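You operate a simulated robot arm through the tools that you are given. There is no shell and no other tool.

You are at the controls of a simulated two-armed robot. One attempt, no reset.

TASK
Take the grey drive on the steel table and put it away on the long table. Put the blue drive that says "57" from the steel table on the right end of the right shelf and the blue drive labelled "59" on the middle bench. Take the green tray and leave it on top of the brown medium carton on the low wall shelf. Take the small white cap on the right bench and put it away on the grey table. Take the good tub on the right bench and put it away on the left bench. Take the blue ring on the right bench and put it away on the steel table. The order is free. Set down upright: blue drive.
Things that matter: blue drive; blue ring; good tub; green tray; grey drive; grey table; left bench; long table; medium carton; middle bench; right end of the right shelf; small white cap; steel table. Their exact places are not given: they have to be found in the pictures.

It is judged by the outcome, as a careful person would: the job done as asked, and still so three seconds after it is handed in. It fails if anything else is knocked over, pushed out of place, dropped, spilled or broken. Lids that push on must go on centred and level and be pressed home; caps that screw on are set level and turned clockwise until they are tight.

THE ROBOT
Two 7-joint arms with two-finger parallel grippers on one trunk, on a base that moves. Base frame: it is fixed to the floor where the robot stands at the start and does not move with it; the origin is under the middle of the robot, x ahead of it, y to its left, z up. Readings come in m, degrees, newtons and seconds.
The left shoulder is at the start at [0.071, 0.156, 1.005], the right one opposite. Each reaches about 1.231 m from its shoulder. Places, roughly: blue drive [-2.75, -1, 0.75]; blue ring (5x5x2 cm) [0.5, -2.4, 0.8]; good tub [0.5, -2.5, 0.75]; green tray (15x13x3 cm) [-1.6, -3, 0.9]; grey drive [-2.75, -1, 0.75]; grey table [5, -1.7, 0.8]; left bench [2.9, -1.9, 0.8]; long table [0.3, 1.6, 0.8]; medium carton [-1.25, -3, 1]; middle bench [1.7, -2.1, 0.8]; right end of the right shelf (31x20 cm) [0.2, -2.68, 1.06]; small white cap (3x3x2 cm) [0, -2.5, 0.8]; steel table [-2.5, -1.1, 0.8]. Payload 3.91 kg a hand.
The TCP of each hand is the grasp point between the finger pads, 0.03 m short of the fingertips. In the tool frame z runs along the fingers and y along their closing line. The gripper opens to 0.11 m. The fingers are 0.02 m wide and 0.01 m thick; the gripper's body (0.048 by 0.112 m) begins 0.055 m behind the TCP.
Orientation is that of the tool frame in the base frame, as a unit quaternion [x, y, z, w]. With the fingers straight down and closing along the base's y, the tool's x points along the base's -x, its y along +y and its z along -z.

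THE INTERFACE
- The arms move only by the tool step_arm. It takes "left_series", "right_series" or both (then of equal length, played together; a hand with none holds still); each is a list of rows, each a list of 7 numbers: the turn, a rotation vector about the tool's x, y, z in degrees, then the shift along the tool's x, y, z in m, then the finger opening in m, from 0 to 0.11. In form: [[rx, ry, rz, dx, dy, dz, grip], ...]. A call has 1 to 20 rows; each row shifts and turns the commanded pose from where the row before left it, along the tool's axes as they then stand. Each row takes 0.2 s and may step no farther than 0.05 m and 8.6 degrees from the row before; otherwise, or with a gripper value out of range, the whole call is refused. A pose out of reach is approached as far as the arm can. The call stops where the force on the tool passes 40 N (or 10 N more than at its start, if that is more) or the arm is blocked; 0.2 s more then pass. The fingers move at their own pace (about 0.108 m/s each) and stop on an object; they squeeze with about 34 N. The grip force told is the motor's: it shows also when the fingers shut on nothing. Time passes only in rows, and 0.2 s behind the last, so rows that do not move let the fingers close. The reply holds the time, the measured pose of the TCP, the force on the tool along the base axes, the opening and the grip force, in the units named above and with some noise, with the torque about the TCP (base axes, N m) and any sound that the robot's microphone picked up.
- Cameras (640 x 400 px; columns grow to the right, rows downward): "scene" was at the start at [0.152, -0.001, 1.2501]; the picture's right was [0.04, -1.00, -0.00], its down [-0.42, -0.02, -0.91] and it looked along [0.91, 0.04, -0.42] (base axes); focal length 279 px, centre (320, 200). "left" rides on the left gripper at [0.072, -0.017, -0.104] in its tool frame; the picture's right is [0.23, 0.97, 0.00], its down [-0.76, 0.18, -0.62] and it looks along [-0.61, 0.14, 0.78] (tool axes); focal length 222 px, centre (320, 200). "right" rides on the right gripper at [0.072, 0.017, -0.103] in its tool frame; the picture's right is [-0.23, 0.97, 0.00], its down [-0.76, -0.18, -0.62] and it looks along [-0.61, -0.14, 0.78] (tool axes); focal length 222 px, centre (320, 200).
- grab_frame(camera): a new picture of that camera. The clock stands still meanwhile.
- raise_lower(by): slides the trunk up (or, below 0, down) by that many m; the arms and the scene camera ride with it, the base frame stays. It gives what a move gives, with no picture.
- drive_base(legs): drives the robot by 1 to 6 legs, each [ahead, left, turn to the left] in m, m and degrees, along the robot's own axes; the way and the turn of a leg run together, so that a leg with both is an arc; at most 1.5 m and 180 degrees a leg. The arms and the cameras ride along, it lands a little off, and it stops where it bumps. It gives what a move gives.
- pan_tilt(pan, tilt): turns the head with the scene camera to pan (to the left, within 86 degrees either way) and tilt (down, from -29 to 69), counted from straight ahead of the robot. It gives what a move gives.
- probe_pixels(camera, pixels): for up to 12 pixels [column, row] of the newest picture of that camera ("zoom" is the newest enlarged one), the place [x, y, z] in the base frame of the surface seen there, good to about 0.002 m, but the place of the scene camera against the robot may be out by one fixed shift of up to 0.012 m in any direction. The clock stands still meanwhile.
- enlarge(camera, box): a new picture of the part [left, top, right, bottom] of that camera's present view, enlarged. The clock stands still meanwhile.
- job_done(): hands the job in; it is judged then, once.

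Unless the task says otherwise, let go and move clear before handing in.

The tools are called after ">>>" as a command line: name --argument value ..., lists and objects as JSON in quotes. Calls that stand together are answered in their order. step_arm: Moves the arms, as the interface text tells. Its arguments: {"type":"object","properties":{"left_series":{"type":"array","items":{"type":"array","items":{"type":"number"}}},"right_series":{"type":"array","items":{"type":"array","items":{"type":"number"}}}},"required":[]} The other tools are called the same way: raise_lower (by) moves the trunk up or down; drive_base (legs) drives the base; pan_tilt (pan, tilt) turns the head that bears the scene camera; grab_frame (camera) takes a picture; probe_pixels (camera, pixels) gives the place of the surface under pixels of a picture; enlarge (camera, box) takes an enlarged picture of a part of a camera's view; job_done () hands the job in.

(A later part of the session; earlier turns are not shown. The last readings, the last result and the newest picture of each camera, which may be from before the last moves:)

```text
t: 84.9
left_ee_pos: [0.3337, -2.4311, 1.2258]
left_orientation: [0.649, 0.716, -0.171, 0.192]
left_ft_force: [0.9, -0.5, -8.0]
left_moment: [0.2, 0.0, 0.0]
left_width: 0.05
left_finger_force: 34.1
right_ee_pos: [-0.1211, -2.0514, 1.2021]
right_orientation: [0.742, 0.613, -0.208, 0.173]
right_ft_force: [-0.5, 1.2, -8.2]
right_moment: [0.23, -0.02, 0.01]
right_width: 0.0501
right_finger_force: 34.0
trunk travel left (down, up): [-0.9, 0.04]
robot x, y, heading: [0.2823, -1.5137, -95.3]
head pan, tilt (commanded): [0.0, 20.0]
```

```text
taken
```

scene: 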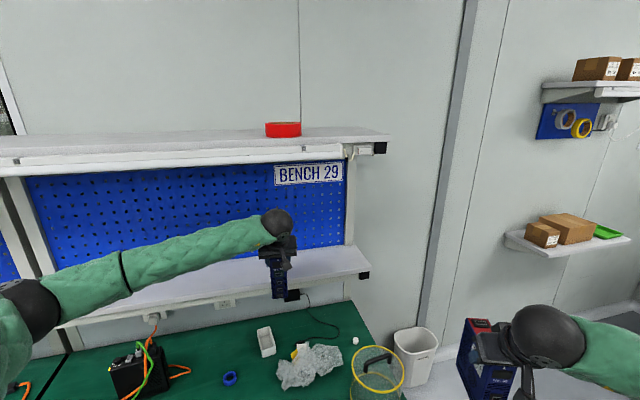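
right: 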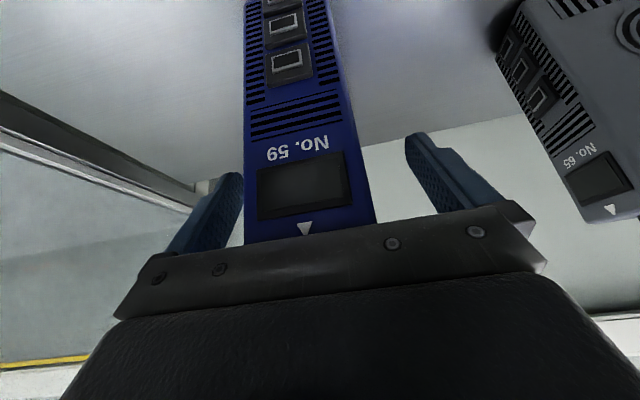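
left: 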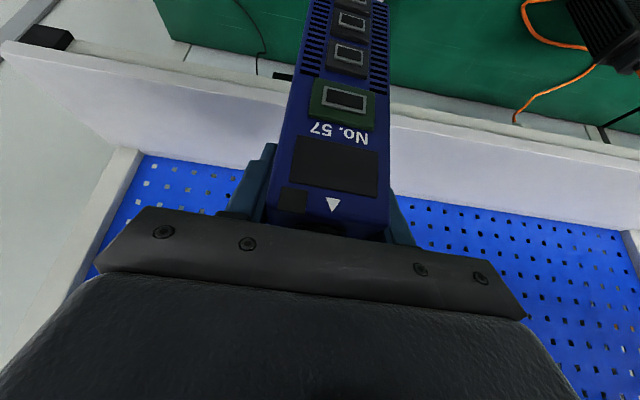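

The ball tops out at z≈1.44, below the light at 1.536. I probe the shelf edge with the left wrist camera for an accurate target.

>>> probe_pixels --camera "left" --pixels '[[30, 55], [150, 76], [250, 98], [450, 122], [560, 145], [200, 140], [120, 160], [450, 160], [110, 200], [230, 165]]'

```text
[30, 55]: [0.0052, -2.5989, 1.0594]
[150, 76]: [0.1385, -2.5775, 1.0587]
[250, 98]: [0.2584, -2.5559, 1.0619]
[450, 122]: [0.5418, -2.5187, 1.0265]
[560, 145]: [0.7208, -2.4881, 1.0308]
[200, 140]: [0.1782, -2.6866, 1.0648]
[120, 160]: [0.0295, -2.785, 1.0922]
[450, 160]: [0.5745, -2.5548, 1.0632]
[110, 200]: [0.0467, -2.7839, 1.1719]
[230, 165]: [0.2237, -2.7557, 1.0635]
```

The shelf edge is near y≈-2.56 at x=0.26, top z≈1.0635. I move the drive over the shelf, 2 cm above it.

>>> step_arm --left_series '[[0, 0, 0, -0.0327, -0.0189, 0.0235, 0.0], [0, 0, 0, -0.0327, -0.0189, 0.0235, 0.0], [0, 0, 0, -0.0327, -0.0189, 0.0235, 0.0], [0, 0, 0, -0.0327, -0.0189, 0.0235, 0.0], [0, 0, 0, -0.0327, -0.0189, 0.0235, 0.0], [0, 0, 0, 0, 0, 0, 0.0]]'

>>> grab_frame --camera "scene"

>>> grab_frame --camera "left"

```text
t: 86.3
left_ee_pos: [0.2624, -2.6391, 1.2027]
left_orientation: [0.648, 0.717, -0.172, 0.191]
left_ft_force: [0.8, 0.0, -8.8]
left_moment: [0.25, 0.04, 0.0]
left_width: 0.0499
left_finger_force: 34.1
right_ee_pos: [-0.1213, -2.0503, 1.2027]
right_orientation: [0.743, 0.612, -0.208, 0.172]
right_ft_force: [1.4, 0.6, -7.8]
right_moment: [0.17, -0.02, 0.04]
right_width: 0.05
right_finger_force: 34.1
trunk travel left (down, up): [-0.9, 0.04]
robot x, y, heading: [0.2847, -1.5139, -95.4]
head pan, tilt (commanded): [0.0, 20.0]
```

```text
taken
```

scene: 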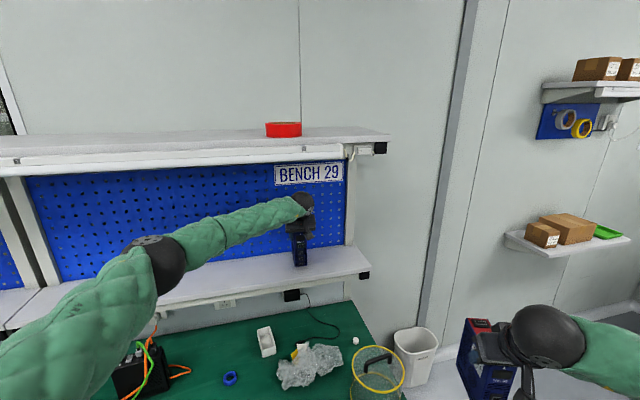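

```text
taken
```

left: 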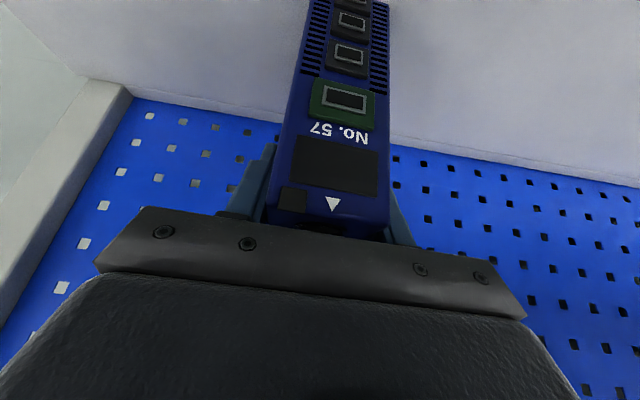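

The drive 57 is fully over the shelf. I lower gently in small steps until it touches.

>>> step_arm --left_series '[[0, 0, 0, 0.003, 0, 0.0052, 0.0], [0, 0, 0, 0.003, 0, 0.0052, 0.0], [0, 0, 0, 0, 0, 0, 0.0]]'

```text
t: 87.1
left_ee_pos: [0.2606, -2.6395, 1.1892]
left_orientation: [0.647, 0.718, -0.171, 0.192]
left_ft_force: [-0.6, -0.6, -9.2]
left_moment: [0.23, 0.0, -0.02]
left_width: 0.0499
left_finger_force: 34.0
right_ee_pos: [-0.1227, -2.0514, 1.2019]
right_orientation: [0.744, 0.612, -0.208, 0.172]
right_ft_force: [-0.5, 0.5, -8.5]
right_moment: [0.21, -0.07, 0.02]
right_width: 0.05
right_finger_force: 34.2
trunk travel left (down, up): [-0.9, 0.04]
robot x, y, heading: [0.2823, -1.5182, -95.4]
head pan, tilt (commanded): [0.0, 20.0]
```

>>> step_arm --left_series '[[0, 0, 0, 0.001, 0, 0.0017, 0.0], [0, 0, 0, 0.001, 0, 0.0017, 0.0], [0, 0, 0, 0, 0, 0, 0.0]]'

```text
t: 87.9
left_ee_pos: [0.2593, -2.6377, 1.1853]
left_orientation: [0.648, 0.717, -0.17, 0.192]
left_ft_force: [-1.1, 0.2, -7.1]
left_moment: [0.04, 0.12, -0.04]
left_width: 0.0501
left_finger_force: 34.4
right_ee_pos: [-0.1227, -2.0528, 1.2011]
right_orientation: [0.743, 0.612, -0.208, 0.174]
right_ft_force: [-0.5, 0.4, -8.4]
right_moment: [0.17, -0.02, -0.02]
right_width: 0.0499
right_finger_force: 33.6
trunk travel left (down, up): [-0.9, 0.04]
robot x, y, heading: [0.2869, -1.5138, -95.3]
head pan, tilt (commanded): [0.0, 20.0]
```

The moment has changed and the load fell to 7.1 N: contact is starting. I lower 2 mm more.

>>> step_arm --left_series '[[0, 0, 0, 0.0008, 0, 0.0013, 0.0], [0, 0, 0, 0.0008, 0, 0.0013, 0.0], [0, 0, 0, 0, 0, 0, 0.0]]'

```text
t: 88.7
left_ee_pos: [0.2596, -2.6374, 1.1861]
left_orientation: [0.647, 0.717, -0.171, 0.193]
left_ft_force: [0.3, -3.4, 4.9]
left_moment: [-1.03, 0.24, 0.03]
left_width: 0.0502
left_finger_force: 33.9
right_ee_pos: [-0.1224, -2.0506, 1.2019]
right_orientation: [0.744, 0.612, -0.208, 0.172]
right_ft_force: [0.1, -0.1, -7.8]
right_moment: [0.18, -0.04, -0.02]
right_width: 0.05
right_finger_force: 34.1
trunk travel left (down, up): [-0.9, 0.04]
robot x, y, heading: [0.2832, -1.5151, -95.3]
head pan, tilt (commanded): [0.0, 20.0]
```

The shelf carries the drive now. I open the fingers gradually.

>>> step_arm --left_series '[[0, 0, 0, 0, 0, 0, 0.053], [0, 0, 0, 0, 0, 0, 0.06], [0, 0, 0, 0, 0, 0, 0.08], [0, 0, 0, 0, 0, 0, 0.1], [0, 0, 0, 0, 0, 0, 0.1]]'

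>>> grab_frame --camera "left"

>>> enlarge --camera "scene" --box '[240, 170, 380, 310]'

```text
t: 89.9
left_ee_pos: [0.2601, -2.6368, 1.1837]
left_orientation: [0.648, 0.717, -0.172, 0.192]
left_ft_force: [0.4, -0.2, -0.5]
left_moment: [-0.01, -0.01, -0.05]
left_width: 0.1003
left_finger_force: 0.1
right_ee_pos: [-0.1228, -2.0507, 1.2029]
right_orientation: [0.743, 0.612, -0.208, 0.173]
right_ft_force: [0.6, 0.5, -7.7]
right_moment: [0.16, -0.06, -0.03]
right_width: 0.0497
right_finger_force: 33.9
trunk travel left (down, up): [-0.9, 0.04]
robot x, y, heading: [0.2863, -1.511, -95.0]
head pan, tilt (commanded): [0.0, 20.0]
```

```text
taken
```

left: 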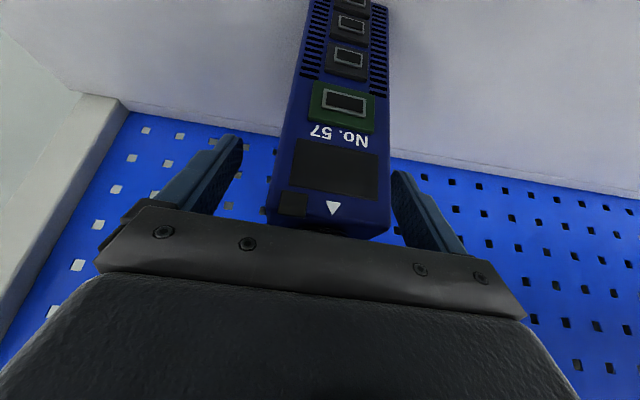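

```text
2.86 times, centred on (310, 240) of scene
```

zoom: 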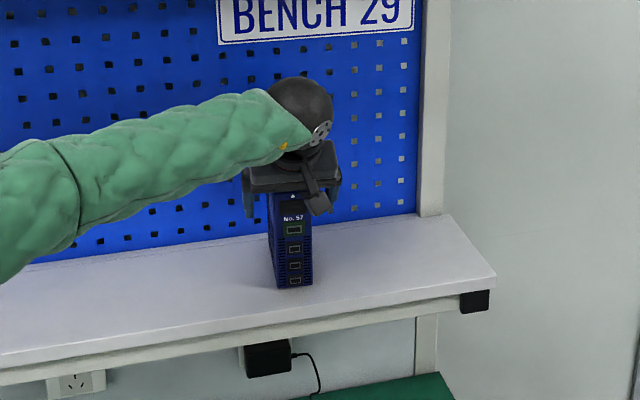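

Drive 57 stands upright on the right shelf's right end. I withdraw the left hand backwards and up a little.

>>> step_arm --left_series '[[0, 0, 0, 0, 0, -0.03, 0.1], [0, 0, 0, 0.01, 0, -0.03, 0.11], [0, 0, 0, 0.039, 0, -0.0225, 0.11], [0, 0, 0, 0.039, 0, -0.0225, 0.11], [0, 0, 0, 0.039, 0, -0.0225, 0.11], [0, 0, 0, 0.039, 0, -0.0225, 0.11], [0, 0, 0, 0.039, 0.005, -0.0225, 0.11], [0, 0, 0, 0.039, 0.01, -0.0225, 0.11], [0, 0, 0, 0, 0, 0, 0.11]]'

>>> pan_tilt --pan 0 --tilt 35

>>> grab_frame --camera "scene"

>>> grab_frame --camera "left"

```text
t: 91.9
left_ee_pos: [0.2419, -2.3283, 1.2309]
left_orientation: [0.647, 0.718, -0.171, 0.192]
left_ft_force: [-0.1, 0.1, -0.6]
left_moment: [-0.01, -0.01, 0.05]
left_width: 0.11
left_finger_force: 0.0
right_ee_pos: [-0.1219, -2.0514, 1.2033]
right_orientation: [0.743, 0.612, -0.208, 0.174]
right_ft_force: [-0.2, -0.8, -8.0]
right_moment: [0.18, -0.07, -0.01]
right_width: 0.0497
right_finger_force: 33.9
trunk travel left (down, up): [-0.9, 0.04]
robot x, y, heading: [0.2855, -1.5143, -95.6]
head pan, tilt (commanded): [0.0, 20.0]
```

```text
t: 92.7
left_ee_pos: [0.2428, -2.3275, 1.2335]
left_orientation: [0.648, 0.718, -0.171, 0.191]
left_ft_force: [0.1, -0.6, 0.2]
left_moment: [0.02, -0.02, -0.01]
left_width: 0.11
left_finger_force: 0.0
right_ee_pos: [-0.1224, -2.0511, 1.2014]
right_orientation: [0.744, 0.611, -0.208, 0.173]
right_ft_force: [0.1, 0.3, -8.5]
right_moment: [0.18, -0.01, 0.02]
right_width: 0.0501
right_finger_force: 33.9
trunk travel left (down, up): [-0.9, 0.04]
robot x, y, heading: [0.2832, -1.5128, -95.1]
head pan, tilt (commanded): [0.0, 35.0]
```

```text
taken
```

scene: 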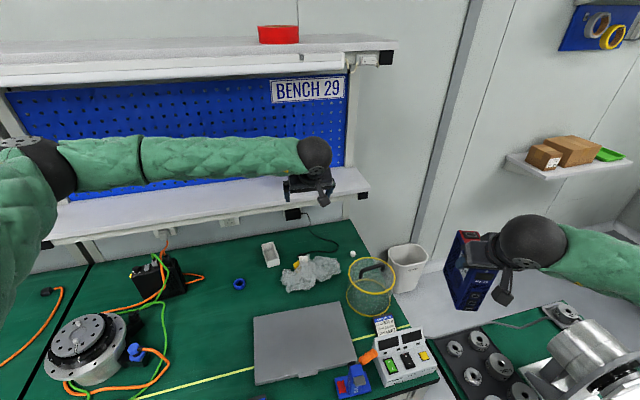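

```text
taken
```

left: 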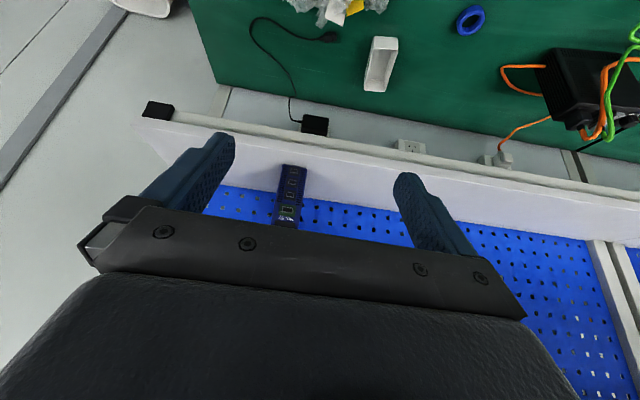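

57 stands on the shelf (left picture 288,195). Now I examine the white tub at left picture (380,63) and the rest of the bench.

>>> enlarge --camera "left" --box '[280, 0, 500, 110]'

>>> enlarge --camera "scene" --box '[220, 225, 420, 325]'

```text
2.91 times, centred on (390, 55) of left
```

zoom: 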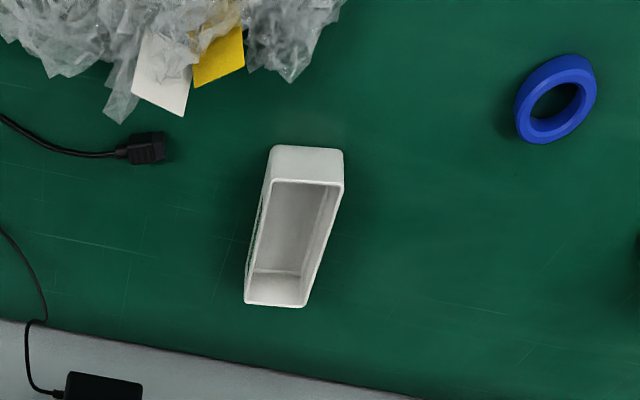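

```text
3.20 times, centred on (320, 275) of scene
```

zoom: 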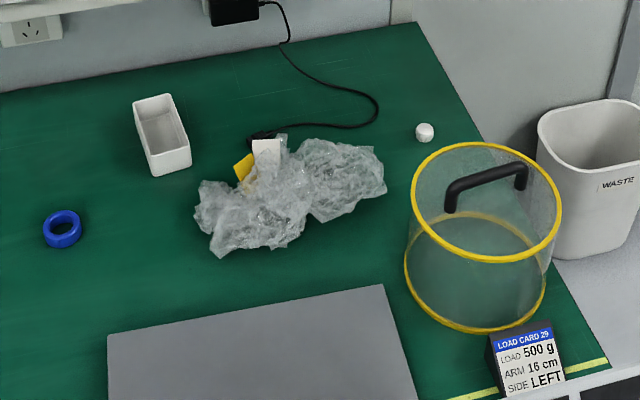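

I zoom harder on the white tub and on the bubble wrap to be sure there isn't a second tub.

>>> enlarge --camera "left" --box '[355, 40, 405, 110]'

>>> enlarge --camera "scene" --box '[255, 230, 345, 300]'

>>> enlarge --camera "scene" --box '[30, 230, 230, 400]'

```text
5.71 times, centred on (380, 75) of left
```

zoom: 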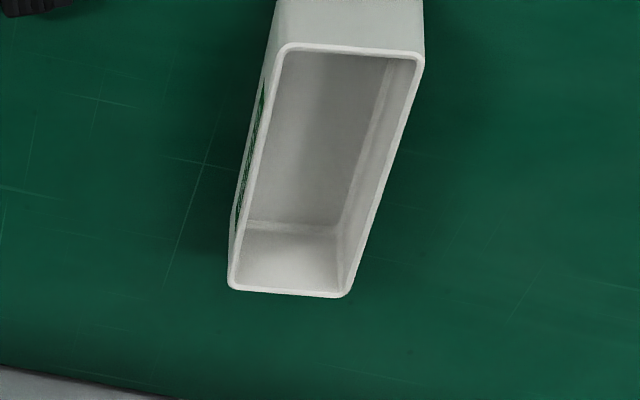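

```text
5.71 times, centred on (300, 265) of scene
```

zoom: 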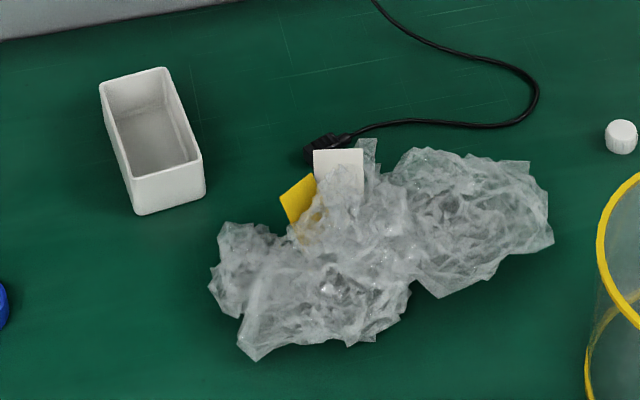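

```text
2.35 times, centred on (130, 315) of scene
```

zoom: 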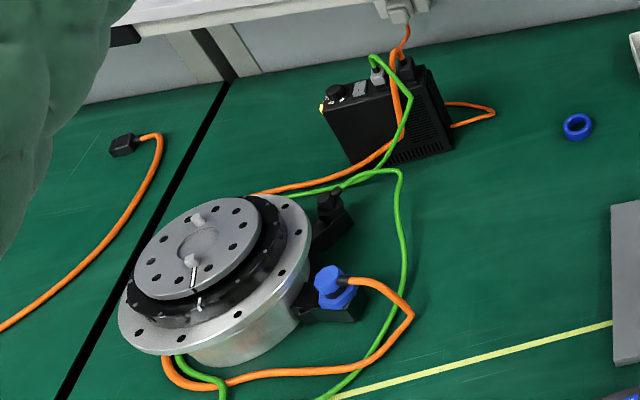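

Green lettering is on the tub's side wall, so it's the "GOOD" tub. I probe its rim corners with the left wrist camera.

>>> enlarge --camera "left" --box '[355, 40, 405, 110]'

>>> probe_pixels --camera "zoom" --pixels '[[281, 50], [420, 58], [233, 288], [348, 292], [350, 48], [258, 160], [395, 150], [290, 292], [300, 150], [345, 20], [500, 200], [250, 150]]'

```text
5.71 times, centred on (380, 75) of left
```

zoom: 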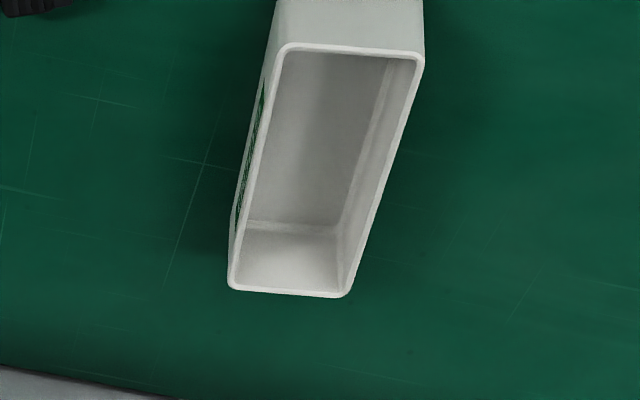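

```text
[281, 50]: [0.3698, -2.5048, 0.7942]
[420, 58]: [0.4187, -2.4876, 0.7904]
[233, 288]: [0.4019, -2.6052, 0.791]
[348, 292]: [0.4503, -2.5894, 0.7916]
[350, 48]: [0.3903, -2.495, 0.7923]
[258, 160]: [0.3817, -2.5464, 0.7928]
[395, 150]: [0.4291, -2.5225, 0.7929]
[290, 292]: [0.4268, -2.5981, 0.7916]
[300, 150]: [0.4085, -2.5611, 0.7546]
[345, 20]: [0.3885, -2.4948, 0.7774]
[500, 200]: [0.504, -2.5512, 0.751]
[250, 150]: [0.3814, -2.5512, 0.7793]
```

The tub's rim is at z≈0.792, ~5.2×10.5 cm, heading −72°. It's safer to put 59 down first with the right hand, so I back off, square up and slide left to the middle bench.

>>> drive_base --legs '[[-0.5, 0, 0], [0, 0, 14.5], [0, 1.25, 0]]'

>>> pan_tilt --pan 0 --tilt 35

>>> grab_frame --camera "scene"

```text
t: 102.4
left_ee_pos: [1.7525, -1.5985, 1.2323]
left_orientation: [0.541, 0.801, -0.142, 0.214]
left_ft_force: [0.3, -0.9, 0.0]
left_moment: [-0.01, -0.03, 0.02]
left_width: 0.1098
left_finger_force: 0.1
right_ee_pos: [1.325, -1.4351, 1.2021]
right_orientation: [0.649, 0.711, -0.181, 0.201]
right_ft_force: [0.0, 0.7, -8.5]
right_moment: [0.2, 0.03, -0.01]
right_width: 0.0499
right_finger_force: 34.9
trunk travel left (down, up): [-0.9, 0.04]
robot x, y, heading: [1.5655, -0.8053, -79.1]
head pan, tilt (commanded): [0.0, 35.0]
```

```text
t: 103.0
left_ee_pos: [1.7532, -1.5985, 1.233]
left_orientation: [0.539, 0.802, -0.141, 0.215]
left_ft_force: [-0.2, -0.9, 0.1]
left_moment: [0.0, 0.0, -0.05]
left_width: 0.1101
left_finger_force: 0.0
right_ee_pos: [1.3252, -1.434, 1.2017]
right_orientation: [0.648, 0.712, -0.181, 0.201]
right_ft_force: [-0.8, -0.7, -8.3]
right_moment: [0.19, 0.07, -0.03]
right_width: 0.05
right_finger_force: 34.4
trunk travel left (down, up): [-0.9, 0.04]
robot x, y, heading: [1.5687, -0.8035, -79.2]
head pan, tilt (commanded): [0.0, 35.0]
```

```text
taken
```

scene: 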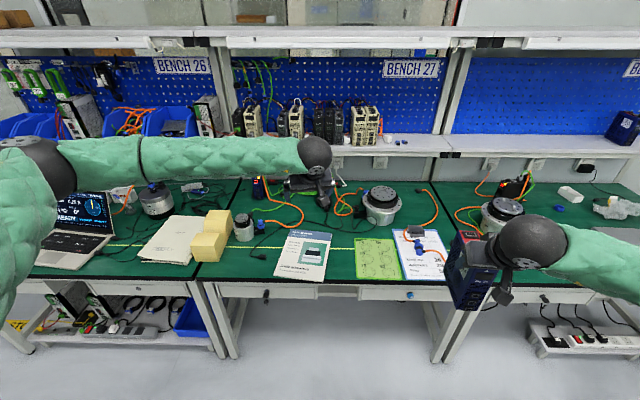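

Bench 27 in the middle has flyers, sheets, a motor and cables. I enlarge it to find a free spot.

>>> enlarge --camera "scene" --box '[220, 165, 480, 305]'

>>> probe_pixels --camera "scene" --pixels '[[345, 258], [340, 232], [300, 240], [376, 230], [330, 215], [260, 268], [400, 283], [300, 284], [425, 225], [215, 260], [455, 260], [350, 200]]'

```text
2.46 times, centred on (350, 235) of scene
```

zoom: 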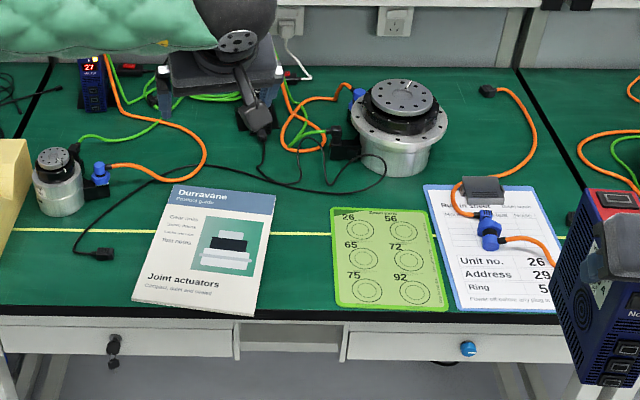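

```text
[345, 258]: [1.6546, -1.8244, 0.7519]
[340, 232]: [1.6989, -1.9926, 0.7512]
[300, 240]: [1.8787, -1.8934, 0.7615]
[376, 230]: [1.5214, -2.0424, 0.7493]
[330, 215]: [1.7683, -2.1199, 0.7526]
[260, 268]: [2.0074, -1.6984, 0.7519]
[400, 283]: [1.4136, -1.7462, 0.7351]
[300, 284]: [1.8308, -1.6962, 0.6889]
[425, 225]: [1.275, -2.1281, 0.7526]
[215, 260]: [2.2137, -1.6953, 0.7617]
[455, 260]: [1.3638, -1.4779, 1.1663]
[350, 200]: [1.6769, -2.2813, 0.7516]
```

There's a free green gap between the flyer and the yellow-green sheet, around (345,250). I probe its borders.

>>> probe_pixels --camera "zoom" --pixels '[[258, 305], [276, 205], [337, 300], [331, 212], [300, 300], [300, 225], [300, 195], [240, 168], [320, 190], [290, 312], [310, 210]]'

```text
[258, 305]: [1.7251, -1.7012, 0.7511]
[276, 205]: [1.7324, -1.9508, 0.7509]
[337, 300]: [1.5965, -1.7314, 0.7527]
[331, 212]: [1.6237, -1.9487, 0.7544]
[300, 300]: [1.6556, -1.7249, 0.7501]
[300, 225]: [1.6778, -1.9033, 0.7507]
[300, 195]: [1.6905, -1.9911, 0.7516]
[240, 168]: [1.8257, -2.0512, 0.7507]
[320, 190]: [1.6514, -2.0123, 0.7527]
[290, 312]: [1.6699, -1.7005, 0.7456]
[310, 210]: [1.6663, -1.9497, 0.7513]
```

The gap spans x≈1.60–1.73, y≈-1.70…-1.95. I pull the left hand up and back, lower the trunk 0.2 m and move ahead 0.25 m.

>>> step_arm --left_series '[[0, 0, 0, 0.011, 0.01, -0.041, 0.11], [0, 0, 0, 0.011, 0.01, -0.041, 0.11], [0, 0, 0, 0.011, 0.01, -0.041, 0.11], [0, 0, 0, 0.011, 0.01, -0.041, 0.11], [0, 0, 0, 0.011, 0.01, -0.041, 0.11], [0, 0, 0, 0.011, 0.01, -0.041, 0.11]]'

>>> raise_lower --by -0.2

>>> drive_base --legs '[[0.25, 0, 0]]'

>>> grab_frame --camera "right"

>>> grab_frame --camera "scene"

```text
t: 104.4
left_ee_pos: [1.7422, -1.4102, 1.415]
left_orientation: [0.54, 0.801, -0.142, 0.216]
left_ft_force: [1.0, 0.6, 0.3]
left_moment: [-0.05, 0.0, -0.01]
left_width: 0.11
left_finger_force: 0.1
right_ee_pos: [1.3253, -1.4338, 1.2033]
right_orientation: [0.649, 0.711, -0.182, 0.202]
right_ft_force: [0.8, 0.1, -9.1]
right_moment: [0.18, 0.01, -0.01]
right_width: 0.0496
right_finger_force: 34.1
trunk travel left (down, up): [-0.9, 0.04]
robot x, y, heading: [1.5652, -0.8021, -79.4]
head pan, tilt (commanded): [0.0, 35.0]
```

```text
t: 106.5
left_ee_pos: [1.7417, -1.4094, 1.2139]
left_orientation: [0.54, 0.801, -0.142, 0.215]
left_ft_force: [-0.7, 0.7, 0.1]
left_moment: [-0.02, 0.03, 0.01]
left_width: 0.1101
left_finger_force: 0.1
right_ee_pos: [1.3246, -1.4346, 1.0035]
right_orientation: [0.649, 0.711, -0.181, 0.201]
right_ft_force: [0.2, 0.9, -8.4]
right_moment: [0.19, 0.05, -0.04]
right_width: 0.0498
right_finger_force: 34.2
trunk travel left (down, up): [-0.7, 0.24]
robot x, y, heading: [1.5651, -0.8036, -79.3]
head pan, tilt (commanded): [0.0, 35.0]
```

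```text
t: 108.3
left_ee_pos: [1.787, -1.6577, 1.2132]
left_orientation: [0.541, 0.801, -0.143, 0.214]
left_ft_force: [-0.6, -0.3, -0.5]
left_moment: [-0.01, -0.02, -0.01]
left_width: 0.1099
left_finger_force: 0.1
right_ee_pos: [1.3714, -1.6801, 1.0016]
right_orientation: [0.649, 0.711, -0.181, 0.202]
right_ft_force: [0.0, -0.1, -8.7]
right_moment: [0.2, -0.02, 0.02]
right_width: 0.05
right_finger_force: 33.8
trunk travel left (down, up): [-0.7, 0.24]
robot x, y, heading: [1.6122, -1.0489, -79.2]
head pan, tilt (commanded): [0.0, 35.0]
```

```text
taken
```

right: 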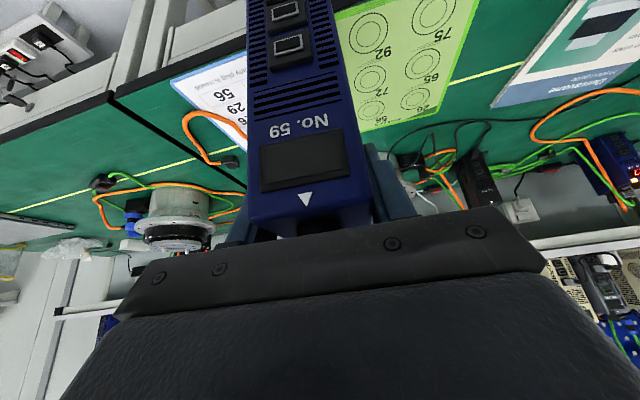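

```text
taken
```

scene: 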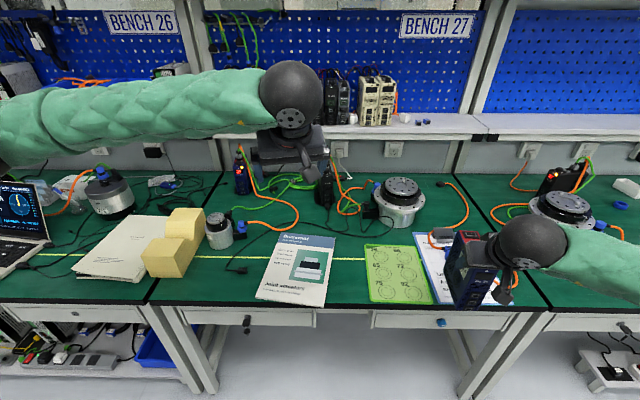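

I probe the gap borders with the right wrist camera for accuracy.

>>> probe_pixels --camera "right" --pixels '[[474, 10], [440, 108], [572, 8], [500, 98], [520, 50], [490, 60], [470, 90], [480, 110]]'

>>> probe_pixels --camera "scene" --pixels '[[345, 280], [345, 255], [368, 290], [365, 250], [328, 295], [333, 245]]'

```text
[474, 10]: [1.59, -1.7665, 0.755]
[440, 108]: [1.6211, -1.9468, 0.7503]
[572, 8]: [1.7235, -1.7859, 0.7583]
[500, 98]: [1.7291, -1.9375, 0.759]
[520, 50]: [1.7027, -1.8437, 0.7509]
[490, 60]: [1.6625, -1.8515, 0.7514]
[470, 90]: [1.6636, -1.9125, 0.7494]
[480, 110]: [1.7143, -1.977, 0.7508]
```

```text
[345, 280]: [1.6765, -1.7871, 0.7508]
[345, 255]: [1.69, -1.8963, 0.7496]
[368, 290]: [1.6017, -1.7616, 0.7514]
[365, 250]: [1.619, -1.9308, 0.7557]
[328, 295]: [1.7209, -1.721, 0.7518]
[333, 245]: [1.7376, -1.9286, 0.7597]
```

The gap centre is x≈1.666 at y=-1.85, bench top 0.7505. I move the left hand away to the left while carrying 59 over the gap.

>>> step_arm --left_series '[[0, 0, 0, 0, 0.045, 0, 0.11], [0, 0, 0, 0, 0.045, 0, 0.11], [0, 0, 0, 0, 0.045, 0, 0.11], [0, 0, 0, 0, 0.045, 0, 0.11], [0, 0, 0, 0, 0.045, 0, 0.11], [0, 0, 0, 0, 0, 0, 0.11], [0, 0, 0, 0, 0, 0, 0.11], [0, 0, 0, 0, 0, 0, 0.11], [0, 0, 0, 0, 0, 0, 0.11], [0, 0, 0, 0, 0, 0, 0.11], [0, 0, 0, 0, 0, 0, 0.11]]' --right_series '[[0, 0, 0, 0, 0, 0, 0.0], [0, 0, 0, -0.0219, 0.0396, 0.0133, 0.0], [0, 0, 0, -0.0219, 0.0396, 0.0133, 0.0], [0, 0, 0, -0.0219, 0.0396, 0.0133, 0.0], [0, 0, 0, -0.0219, 0.0396, 0.0133, 0.0], [0, 0, 0, -0.0219, 0.0396, 0.0133, 0.0], [0, 0, 0, -0.0219, 0.0396, 0.0133, 0.0], [0, 0, 0, -0.0219, 0.0396, 0.0133, 0.0], [0, 0, 0, 0.0182, 0, 0.0299, 0.0], [0, 0, 0, 0.0182, 0, 0.0299, 0.0], [0, 0, 0, 0, 0, 0, 0.0]]'

>>> grab_frame --camera "right"

>>> grab_frame --camera "scene"

```text
t: 110.8
left_ee_pos: [1.9947, -1.5744, 1.2132]
left_orientation: [0.541, 0.801, -0.143, 0.214]
left_ft_force: [-0.6, 0.3, 0.7]
left_moment: [0.02, 0.01, 0.01]
left_width: 0.11
left_finger_force: 0.0
right_ee_pos: [1.6618, -1.8314, 0.9332]
right_orientation: [0.65, 0.71, -0.182, 0.201]
right_ft_force: [0.7, -0.3, -7.7]
right_moment: [0.19, 0.04, 0.02]
right_width: 0.0499
right_finger_force: 34.3
trunk travel left (down, up): [-0.7, 0.24]
robot x, y, heading: [1.61, -1.0472, -79.2]
head pan, tilt (commanded): [0.0, 35.0]
```

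```text
taken
```

right: 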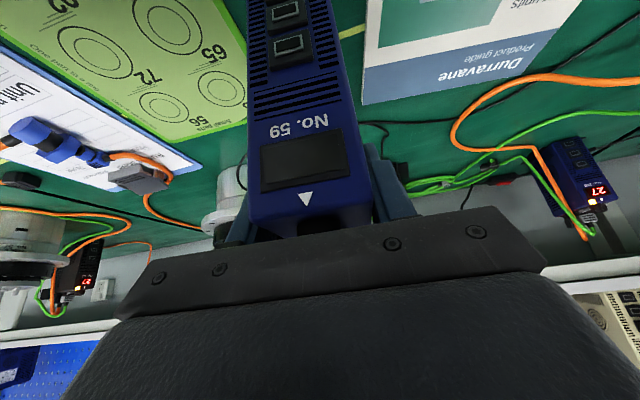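

```text
taken
```

scene: 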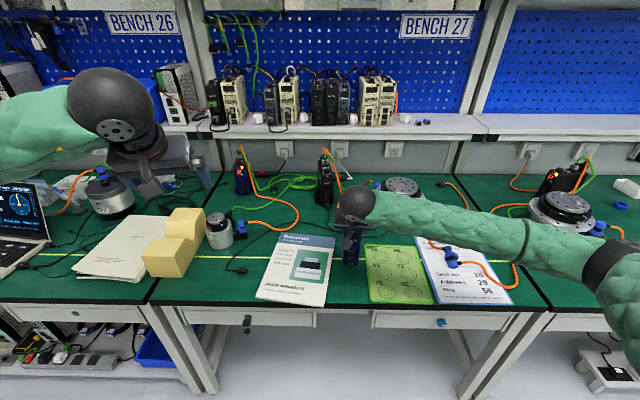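

59 hangs over the gap. I lower it 5 cm, then finely.

>>> step_arm --right_series '[[0, 0, 0, 0.013, 0, 0.0214, 0.0], [0, 0, 0, 0.013, 0, 0.0214, 0.0], [0, 0, 0, 0, 0, 0, 0.0]]'

```text
t: 111.5
left_ee_pos: [1.9957, -1.5748, 1.2133]
left_orientation: [0.54, 0.801, -0.143, 0.215]
left_ft_force: [0.4, 0.2, 0.2]
left_moment: [-0.02, -0.01, 0.01]
left_width: 0.1101
left_finger_force: 0.1
right_ee_pos: [1.6612, -1.8348, 0.8828]
right_orientation: [0.65, 0.71, -0.182, 0.2]
right_ft_force: [-0.1, 0.1, -8.4]
right_moment: [0.17, 0.04, 0.01]
right_width: 0.05
right_finger_force: 34.2
trunk travel left (down, up): [-0.7, 0.24]
robot x, y, heading: [1.6119, -1.0543, -79.4]
head pan, tilt (commanded): [0.0, 35.0]
```

>>> step_arm --right_series '[[0, 0, 0, 0.0013, 0, 0.0021, 0.0], [0, 0, 0, 0.0013, 0, 0.0021, 0.0], [0, 0, 0, 0.0008, 0, 0.0013, 0.0], [0, 0, 0, 0, 0, 0, 0.0]]'

```text
t: 112.5
left_ee_pos: [1.9938, -1.5746, 1.2123]
left_orientation: [0.541, 0.801, -0.143, 0.214]
left_ft_force: [0.6, 0.2, -0.4]
left_moment: [-0.03, 0.01, 0.01]
left_width: 0.1101
left_finger_force: 0.2
right_ee_pos: [1.6619, -1.8345, 0.876]
right_orientation: [0.65, 0.711, -0.182, 0.2]
right_ft_force: [-0.3, -0.4, -8.9]
right_moment: [0.19, -0.01, -0.01]
right_width: 0.0501
right_finger_force: 34.2
trunk travel left (down, up): [-0.7, 0.24]
robot x, y, heading: [1.6108, -1.0492, -79.6]
head pan, tilt (commanded): [0.0, 35.0]
```

>>> step_arm --right_series '[[0, 0, 0, 0.0008, 0, 0.0013, 0.0], [0, 0, 0, 0.0008, 0, 0.0013, 0.0], [0, 0, 0, 0, 0, 0, 0.0]]'

```text
t: 113.3
left_ee_pos: [1.9949, -1.5737, 1.2133]
left_orientation: [0.541, 0.801, -0.142, 0.214]
left_ft_force: [-0.1, 0.6, -0.6]
left_moment: [0.0, 0.0, 0.0]
left_width: 0.11
left_finger_force: 0.2
right_ee_pos: [1.6638, -1.8336, 0.8753]
right_orientation: [0.65, 0.71, -0.183, 0.201]
right_ft_force: [-2.4, 1.4, -0.8]
right_moment: [-0.32, 0.38, -0.18]
right_width: 0.0499
right_finger_force: 33.8
trunk travel left (down, up): [-0.7, 0.24]
robot x, y, heading: [1.6128, -1.049, -79.5]
head pan, tilt (commanded): [0.0, 35.0]
```

The bench now carries 59 (load down to ~0.8 N). I open the fingers gradually.

>>> step_arm --right_series '[[0, 0, 0, 0.0004, 0, 0.0006, 0.0], [0, 0, 0, 0, 0, 0, 0.053], [0, 0, 0, 0, 0, 0, 0.06], [0, 0, 0, 0, 0, 0, 0.08], [0, 0, 0, 0, 0, 0, 0.1], [0, 0, 0, 0, 0, 0, 0.1]]'

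>>> grab_frame --camera "right"

>>> enlarge --camera "scene" --box '[280, 165, 440, 315]'

```text
t: 114.8
left_ee_pos: [1.9955, -1.5748, 1.2135]
left_orientation: [0.54, 0.801, -0.142, 0.214]
left_ft_force: [0.2, 0.4, -0.8]
left_moment: [-0.02, -0.04, -0.03]
left_width: 0.1098
left_finger_force: 0.1
right_ee_pos: [1.6628, -1.8346, 0.8743]
right_orientation: [0.649, 0.711, -0.183, 0.201]
right_ft_force: [0.0, -0.5, -0.3]
right_moment: [0.0, -0.02, 0.0]
right_width: 0.0998
right_finger_force: 0.2
trunk travel left (down, up): [-0.7, 0.24]
robot x, y, heading: [1.611, -1.0494, -79.3]
head pan, tilt (commanded): [0.0, 35.0]
```

```text
taken
```

right: 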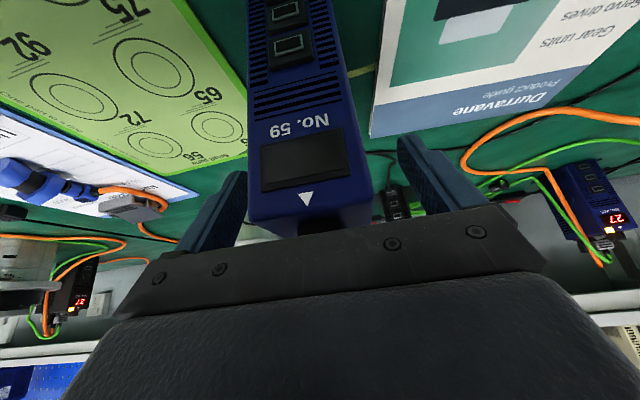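

```text
2.67 times, centred on (360, 240) of scene
```

zoom: 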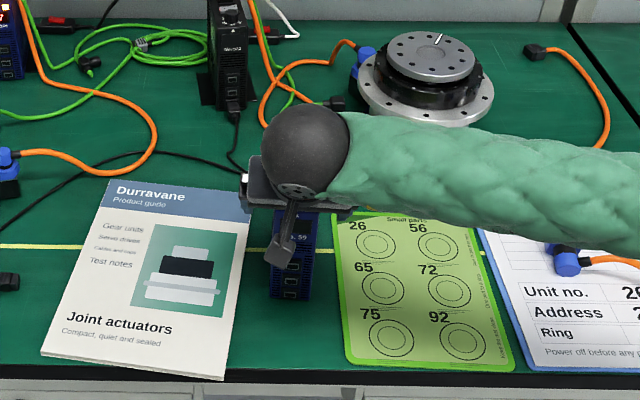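

59 stands upright in the gap. I withdraw the right hand up and back.

>>> step_arm --right_series '[[0, 0, 0, 0, 0, -0.03, 0.1], [0, 0, 0, 0, 0, -0.04, 0.11], [0, 0, 0, 0, 0, -0.048, 0.11], [0, 0, 0, 0, 0, -0.048, 0.11], [0, 0, 0, 0, 0, -0.048, 0.11], [0, 0, 0, 0, 0, 0, 0.11]]'

>>> grab_frame --camera "scene"

```text
t: 116.2
left_ee_pos: [1.9944, -1.5751, 1.2137]
left_orientation: [0.541, 0.801, -0.143, 0.215]
left_ft_force: [-0.1, -0.5, 0.1]
left_moment: [0.01, 0.0, 0.0]
left_width: 0.1102
left_finger_force: 0.1
right_ee_pos: [1.6555, -1.7233, 1.0586]
right_orientation: [0.65, 0.71, -0.182, 0.2]
right_ft_force: [0.3, 0.3, -1.2]
right_moment: [-0.01, -0.03, 0.01]
right_width: 0.1102
right_finger_force: 0.1
trunk travel left (down, up): [-0.7, 0.24]
robot x, y, heading: [1.6131, -1.05, -79.5]
head pan, tilt (commanded): [0.0, 35.0]
```

```text
taken
```

scene: 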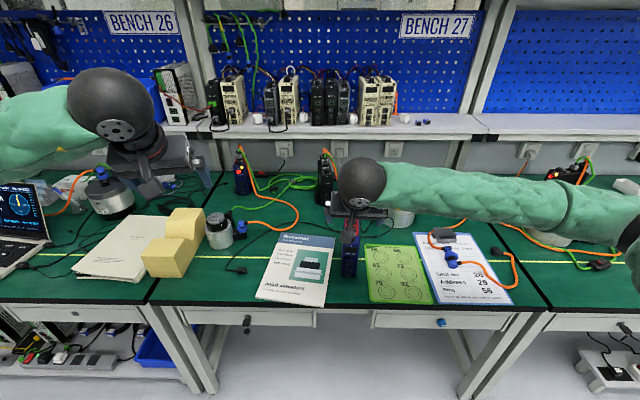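

59 is placed. Next I go back to the right bench for the tub (left hand) and the cap (right hand); I raise the trunk a bit for elbow clearance, back off and slide right.

>>> raise_lower --by 0.1

>>> drive_base --legs '[[-0.3, 0, 0], [0, -1.4, 0], [0.3, 0, 0]]'

>>> grab_frame --camera "scene"

```text
t: 117.5
left_ee_pos: [1.9963, -1.573, 1.3124]
left_orientation: [0.541, 0.801, -0.142, 0.215]
left_ft_force: [-0.4, 0.1, 0.5]
left_moment: [0.01, 0.0, 0.0]
left_width: 0.11
left_finger_force: 0.0
right_ee_pos: [1.6562, -1.7233, 1.1577]
right_orientation: [0.65, 0.71, -0.183, 0.2]
right_ft_force: [-0.5, 0.7, 0.0]
right_moment: [-0.01, 0.0, 0.01]
right_width: 0.1101
right_finger_force: 0.1
trunk travel left (down, up): [-0.8, 0.14]
robot x, y, heading: [1.6184, -1.0475, -79.3]
head pan, tilt (commanded): [0.0, 35.0]
```

```text
t: 127.7
left_ee_pos: [0.6001, -1.8298, 1.3137]
left_orientation: [0.548, 0.796, -0.144, 0.213]
left_ft_force: [-0.2, -0.3, 0.7]
left_moment: [-0.05, 0.02, -0.03]
left_width: 0.1098
left_finger_force: 0.1
right_ee_pos: [0.2592, -1.9736, 1.1579]
right_orientation: [0.656, 0.705, -0.183, 0.199]
right_ft_force: [-0.2, -0.8, -0.2]
right_moment: [0.01, 0.0, 0.0]
right_width: 0.1098
right_finger_force: 0.0
trunk travel left (down, up): [-0.8, 0.14]
robot x, y, heading: [0.2261, -1.3017, -80.1]
head pan, tilt (commanded): [0.0, 35.0]
```

```text
taken
```

scene: 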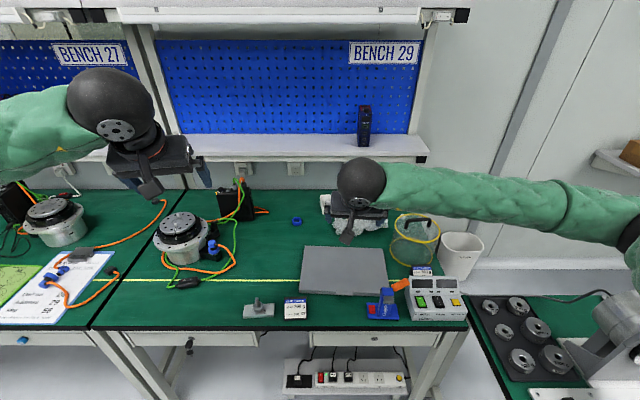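

57 stands on the shelf at (364,125). I move ahead 0.22 m.

>>> drive_base --legs '[[0.22, 0, 0]]'

>>> pan_tilt --pan -10 --tilt 45

>>> grab_frame --camera "scene"

>>> grab_frame --camera "right"

>>> grab_frame --camera "left"

```text
t: 129.4
left_ee_pos: [0.64, -2.047, 1.3126]
left_orientation: [0.547, 0.796, -0.144, 0.213]
left_ft_force: [-0.4, 0.2, -0.3]
left_moment: [0.02, 0.05, 0.0]
left_width: 0.1101
left_finger_force: 0.1
right_ee_pos: [0.2977, -2.19, 1.1566]
right_orientation: [0.656, 0.705, -0.183, 0.199]
right_ft_force: [0.1, 0.2, -0.3]
right_moment: [0.05, 0.03, 0.01]
right_width: 0.1099
right_finger_force: 0.1
trunk travel left (down, up): [-0.8, 0.14]
robot x, y, heading: [0.2672, -1.5184, -80.4]
head pan, tilt (commanded): [0.0, 35.0]
```

```text
t: 130.1
left_ee_pos: [0.6389, -2.047, 1.3128]
left_orientation: [0.547, 0.797, -0.144, 0.212]
left_ft_force: [0.8, 0.5, 0.2]
left_moment: [-0.02, 0.01, -0.03]
left_width: 0.1098
left_finger_force: 0.0
right_ee_pos: [0.2981, -2.1907, 1.1569]
right_orientation: [0.655, 0.705, -0.184, 0.198]
right_ft_force: [0.0, -0.6, 0.7]
right_moment: [-0.01, 0.01, -0.02]
right_width: 0.1099
right_finger_force: 0.2
trunk travel left (down, up): [-0.8, 0.14]
robot x, y, heading: [0.2633, -1.5179, -80.1]
head pan, tilt (commanded): [-10.0, 45.0]
```

```text
taken
```

scene: 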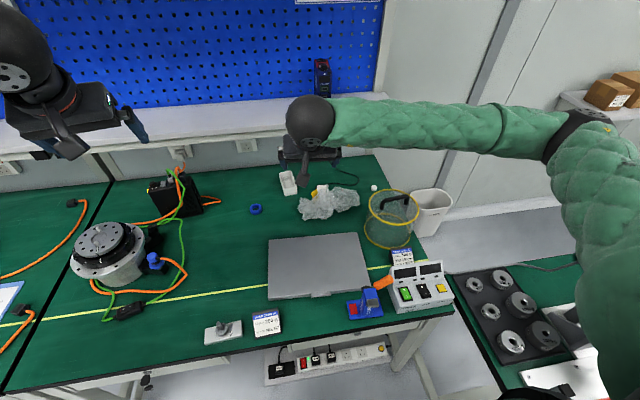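

```text
taken
```

right: 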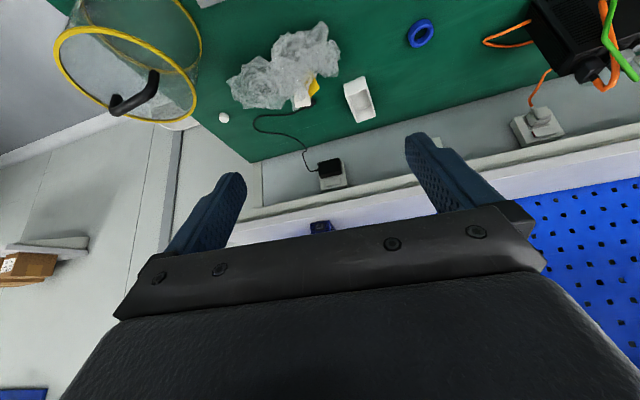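

```text
taken
```

left: 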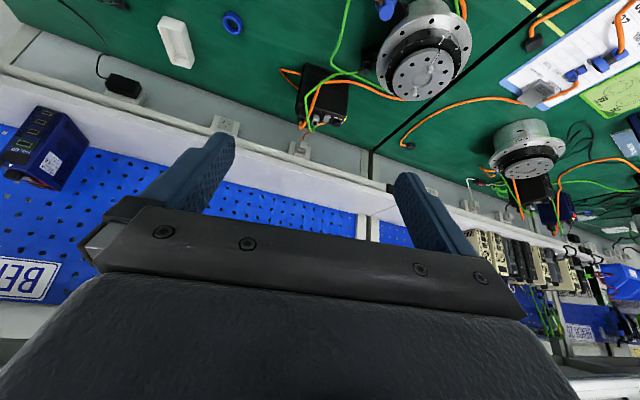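

The right wrist camera shows the cap (223,117), cover, tub (360,98) and ring (420,33). I probe them.

>>> enlarge --camera "right" --box '[200, 95, 260, 135]'

>>> probe_pixels --camera "right" --pixels '[[223, 117], [225, 122], [58, 45], [100, 105], [195, 80], [150, 90], [175, 5], [190, 110], [115, 103], [345, 85], [370, 118], [420, 33]]'

```text
10.00 times, centred on (230, 115) of right
```

zoom: 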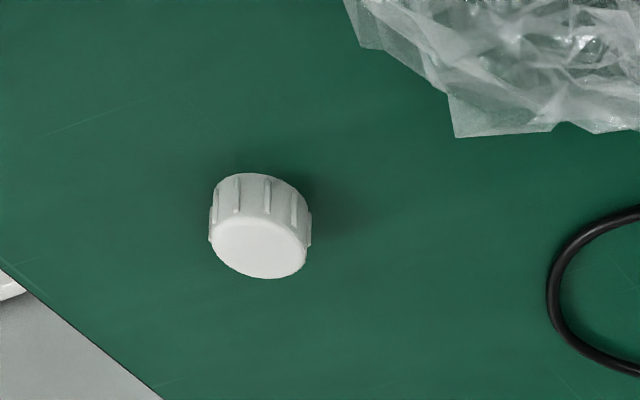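

```text
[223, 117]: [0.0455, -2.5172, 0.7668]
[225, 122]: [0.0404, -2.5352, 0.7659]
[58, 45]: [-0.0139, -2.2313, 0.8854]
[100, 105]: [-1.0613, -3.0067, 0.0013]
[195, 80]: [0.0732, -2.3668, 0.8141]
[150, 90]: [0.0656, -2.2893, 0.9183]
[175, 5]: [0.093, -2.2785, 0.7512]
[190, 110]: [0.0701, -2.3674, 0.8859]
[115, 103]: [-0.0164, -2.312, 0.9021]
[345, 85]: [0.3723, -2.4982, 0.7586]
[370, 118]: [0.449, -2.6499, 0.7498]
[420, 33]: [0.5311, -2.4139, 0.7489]
```

I probe the cap's top centre and the cover's top rim more precisely.

>>> probe_pixels --camera "zoom" --pixels '[[258, 248], [225, 235], [300, 248], [260, 273], [260, 190], [455, 135], [560, 60]]'

>>> enlarge --camera "right" --box '[40, 0, 240, 140]'

```text
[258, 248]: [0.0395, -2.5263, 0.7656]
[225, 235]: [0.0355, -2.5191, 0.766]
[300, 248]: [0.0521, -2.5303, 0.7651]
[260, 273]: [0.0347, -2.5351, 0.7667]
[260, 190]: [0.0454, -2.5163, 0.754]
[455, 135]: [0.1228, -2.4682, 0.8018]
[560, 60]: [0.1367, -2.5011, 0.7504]
```

```text
2.86 times, centred on (140, 70) of right
```

zoom: 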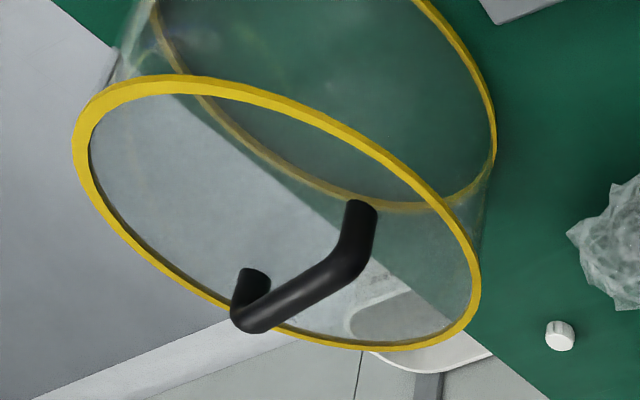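

>>> probe_pixels --camera "zoom" --pixels '[[84, 150], [200, 84], [380, 152], [468, 250], [470, 300], [400, 344], [290, 333], [160, 258], [250, 325], [345, 260], [360, 210], [240, 275]]'

```text
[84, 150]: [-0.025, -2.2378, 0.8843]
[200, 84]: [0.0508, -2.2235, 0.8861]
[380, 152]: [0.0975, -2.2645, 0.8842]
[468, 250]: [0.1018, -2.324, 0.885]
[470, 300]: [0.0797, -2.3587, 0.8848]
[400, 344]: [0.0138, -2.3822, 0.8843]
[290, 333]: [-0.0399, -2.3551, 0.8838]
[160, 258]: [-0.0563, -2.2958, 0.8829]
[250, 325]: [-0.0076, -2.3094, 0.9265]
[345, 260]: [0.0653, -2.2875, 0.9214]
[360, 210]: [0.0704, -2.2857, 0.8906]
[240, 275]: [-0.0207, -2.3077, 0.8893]
```

Cover: centre (0.023,-2.303), radius ~0.081; cap centre ≈ (0.042,-2.527), so there is 13 cm between them. I straighten the right hand to ~12° tilt and move above the cap.

>>> step_arm --right_series '[[0, 6.43, 0, 0, 0, 0, 0.11], [0, 6.43, 0, 0, 0, 0, 0.11], [0, 6.43, 0, 0, 0, 0, 0.11], [-1.25, 0, -5.87, 0, 0, 0, 0.08], [0, 0, 0, 0, 0, 0, 0.07]]'

```text
t: 131.3
left_ee_pos: [0.639, -2.0464, 1.314]
left_orientation: [0.547, 0.797, -0.144, 0.212]
left_ft_force: [-1.2, -0.2, 0.5]
left_moment: [0.01, -0.02, 0.01]
left_width: 0.11
left_finger_force: 0.1
right_ee_pos: [0.298, -2.1899, 1.1585]
right_orientation: [0.638, 0.763, -0.067, 0.081]
right_ft_force: [-0.1, 0.1, 0.6]
right_moment: [-0.01, -0.01, 0.0]
right_width: 0.0699
right_finger_force: 0.1
trunk travel left (down, up): [-0.8, 0.14]
robot x, y, heading: [0.268, -1.5188, -80.2]
head pan, tilt (commanded): [-10.0, 45.0]
```

>>> step_arm --right_series '[[0, 0, 0, -0.0245, -0.0312, 0.0192, 0.07], [0, 0, 0, -0.0245, -0.0312, 0.0192, 0.07], [0, 0, 0, -0.0245, -0.0312, 0.0192, 0.07], [0, 0, 0, -0.0245, -0.0312, 0.0192, 0.07], [0, 0, 0, -0.0245, -0.0312, 0.0192, 0.07], [0, 0, 0, -0.0245, -0.0312, 0.0192, 0.07], [0, 0, 0, -0.0245, -0.0312, 0.0192, 0.07], [0, 0, 0, -0.0245, -0.0312, 0.0192, 0.07], [0, 0, 0, -0.0245, -0.0312, 0.0192, 0.07], [0, 0, 0, -0.0245, -0.0312, 0.0192, 0.07], [0, 0, 0, 0, 0, 0, 0.07]]'

>>> grab_frame --camera "right"

>>> grab_frame --camera "scene"

```text
t: 133.7
left_ee_pos: [0.6387, -2.0467, 1.3128]
left_orientation: [0.547, 0.797, -0.144, 0.214]
left_ft_force: [-0.5, -0.6, -0.3]
left_moment: [-0.01, -0.01, 0.01]
left_width: 0.1102
left_finger_force: 0.1
right_ee_pos: [0.04, -2.5232, 1.0236]
right_orientation: [0.638, 0.763, -0.068, 0.082]
right_ft_force: [0.4, -0.1, 0.3]
right_moment: [-0.01, 0.0, -0.01]
right_width: 0.0699
right_finger_force: 0.1
trunk travel left (down, up): [-0.8, 0.14]
robot x, y, heading: [0.2678, -1.5188, -80.5]
head pan, tilt (commanded): [-10.0, 45.0]
```

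```text
taken
```

right: 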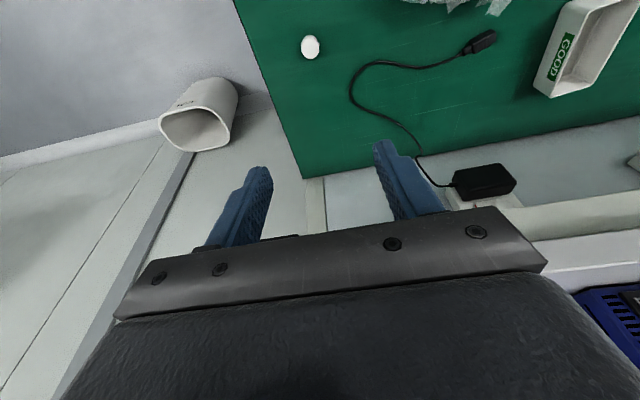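

```text
taken
```

scene: 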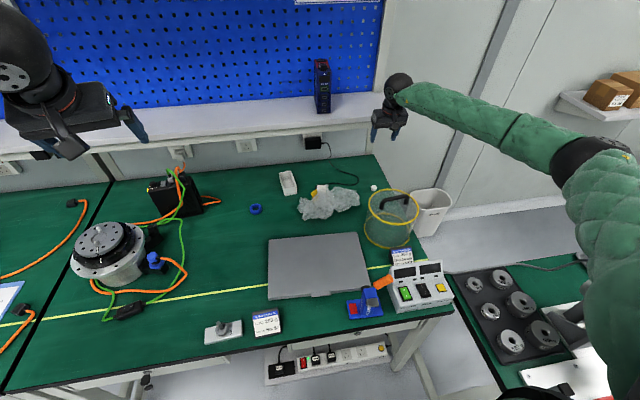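

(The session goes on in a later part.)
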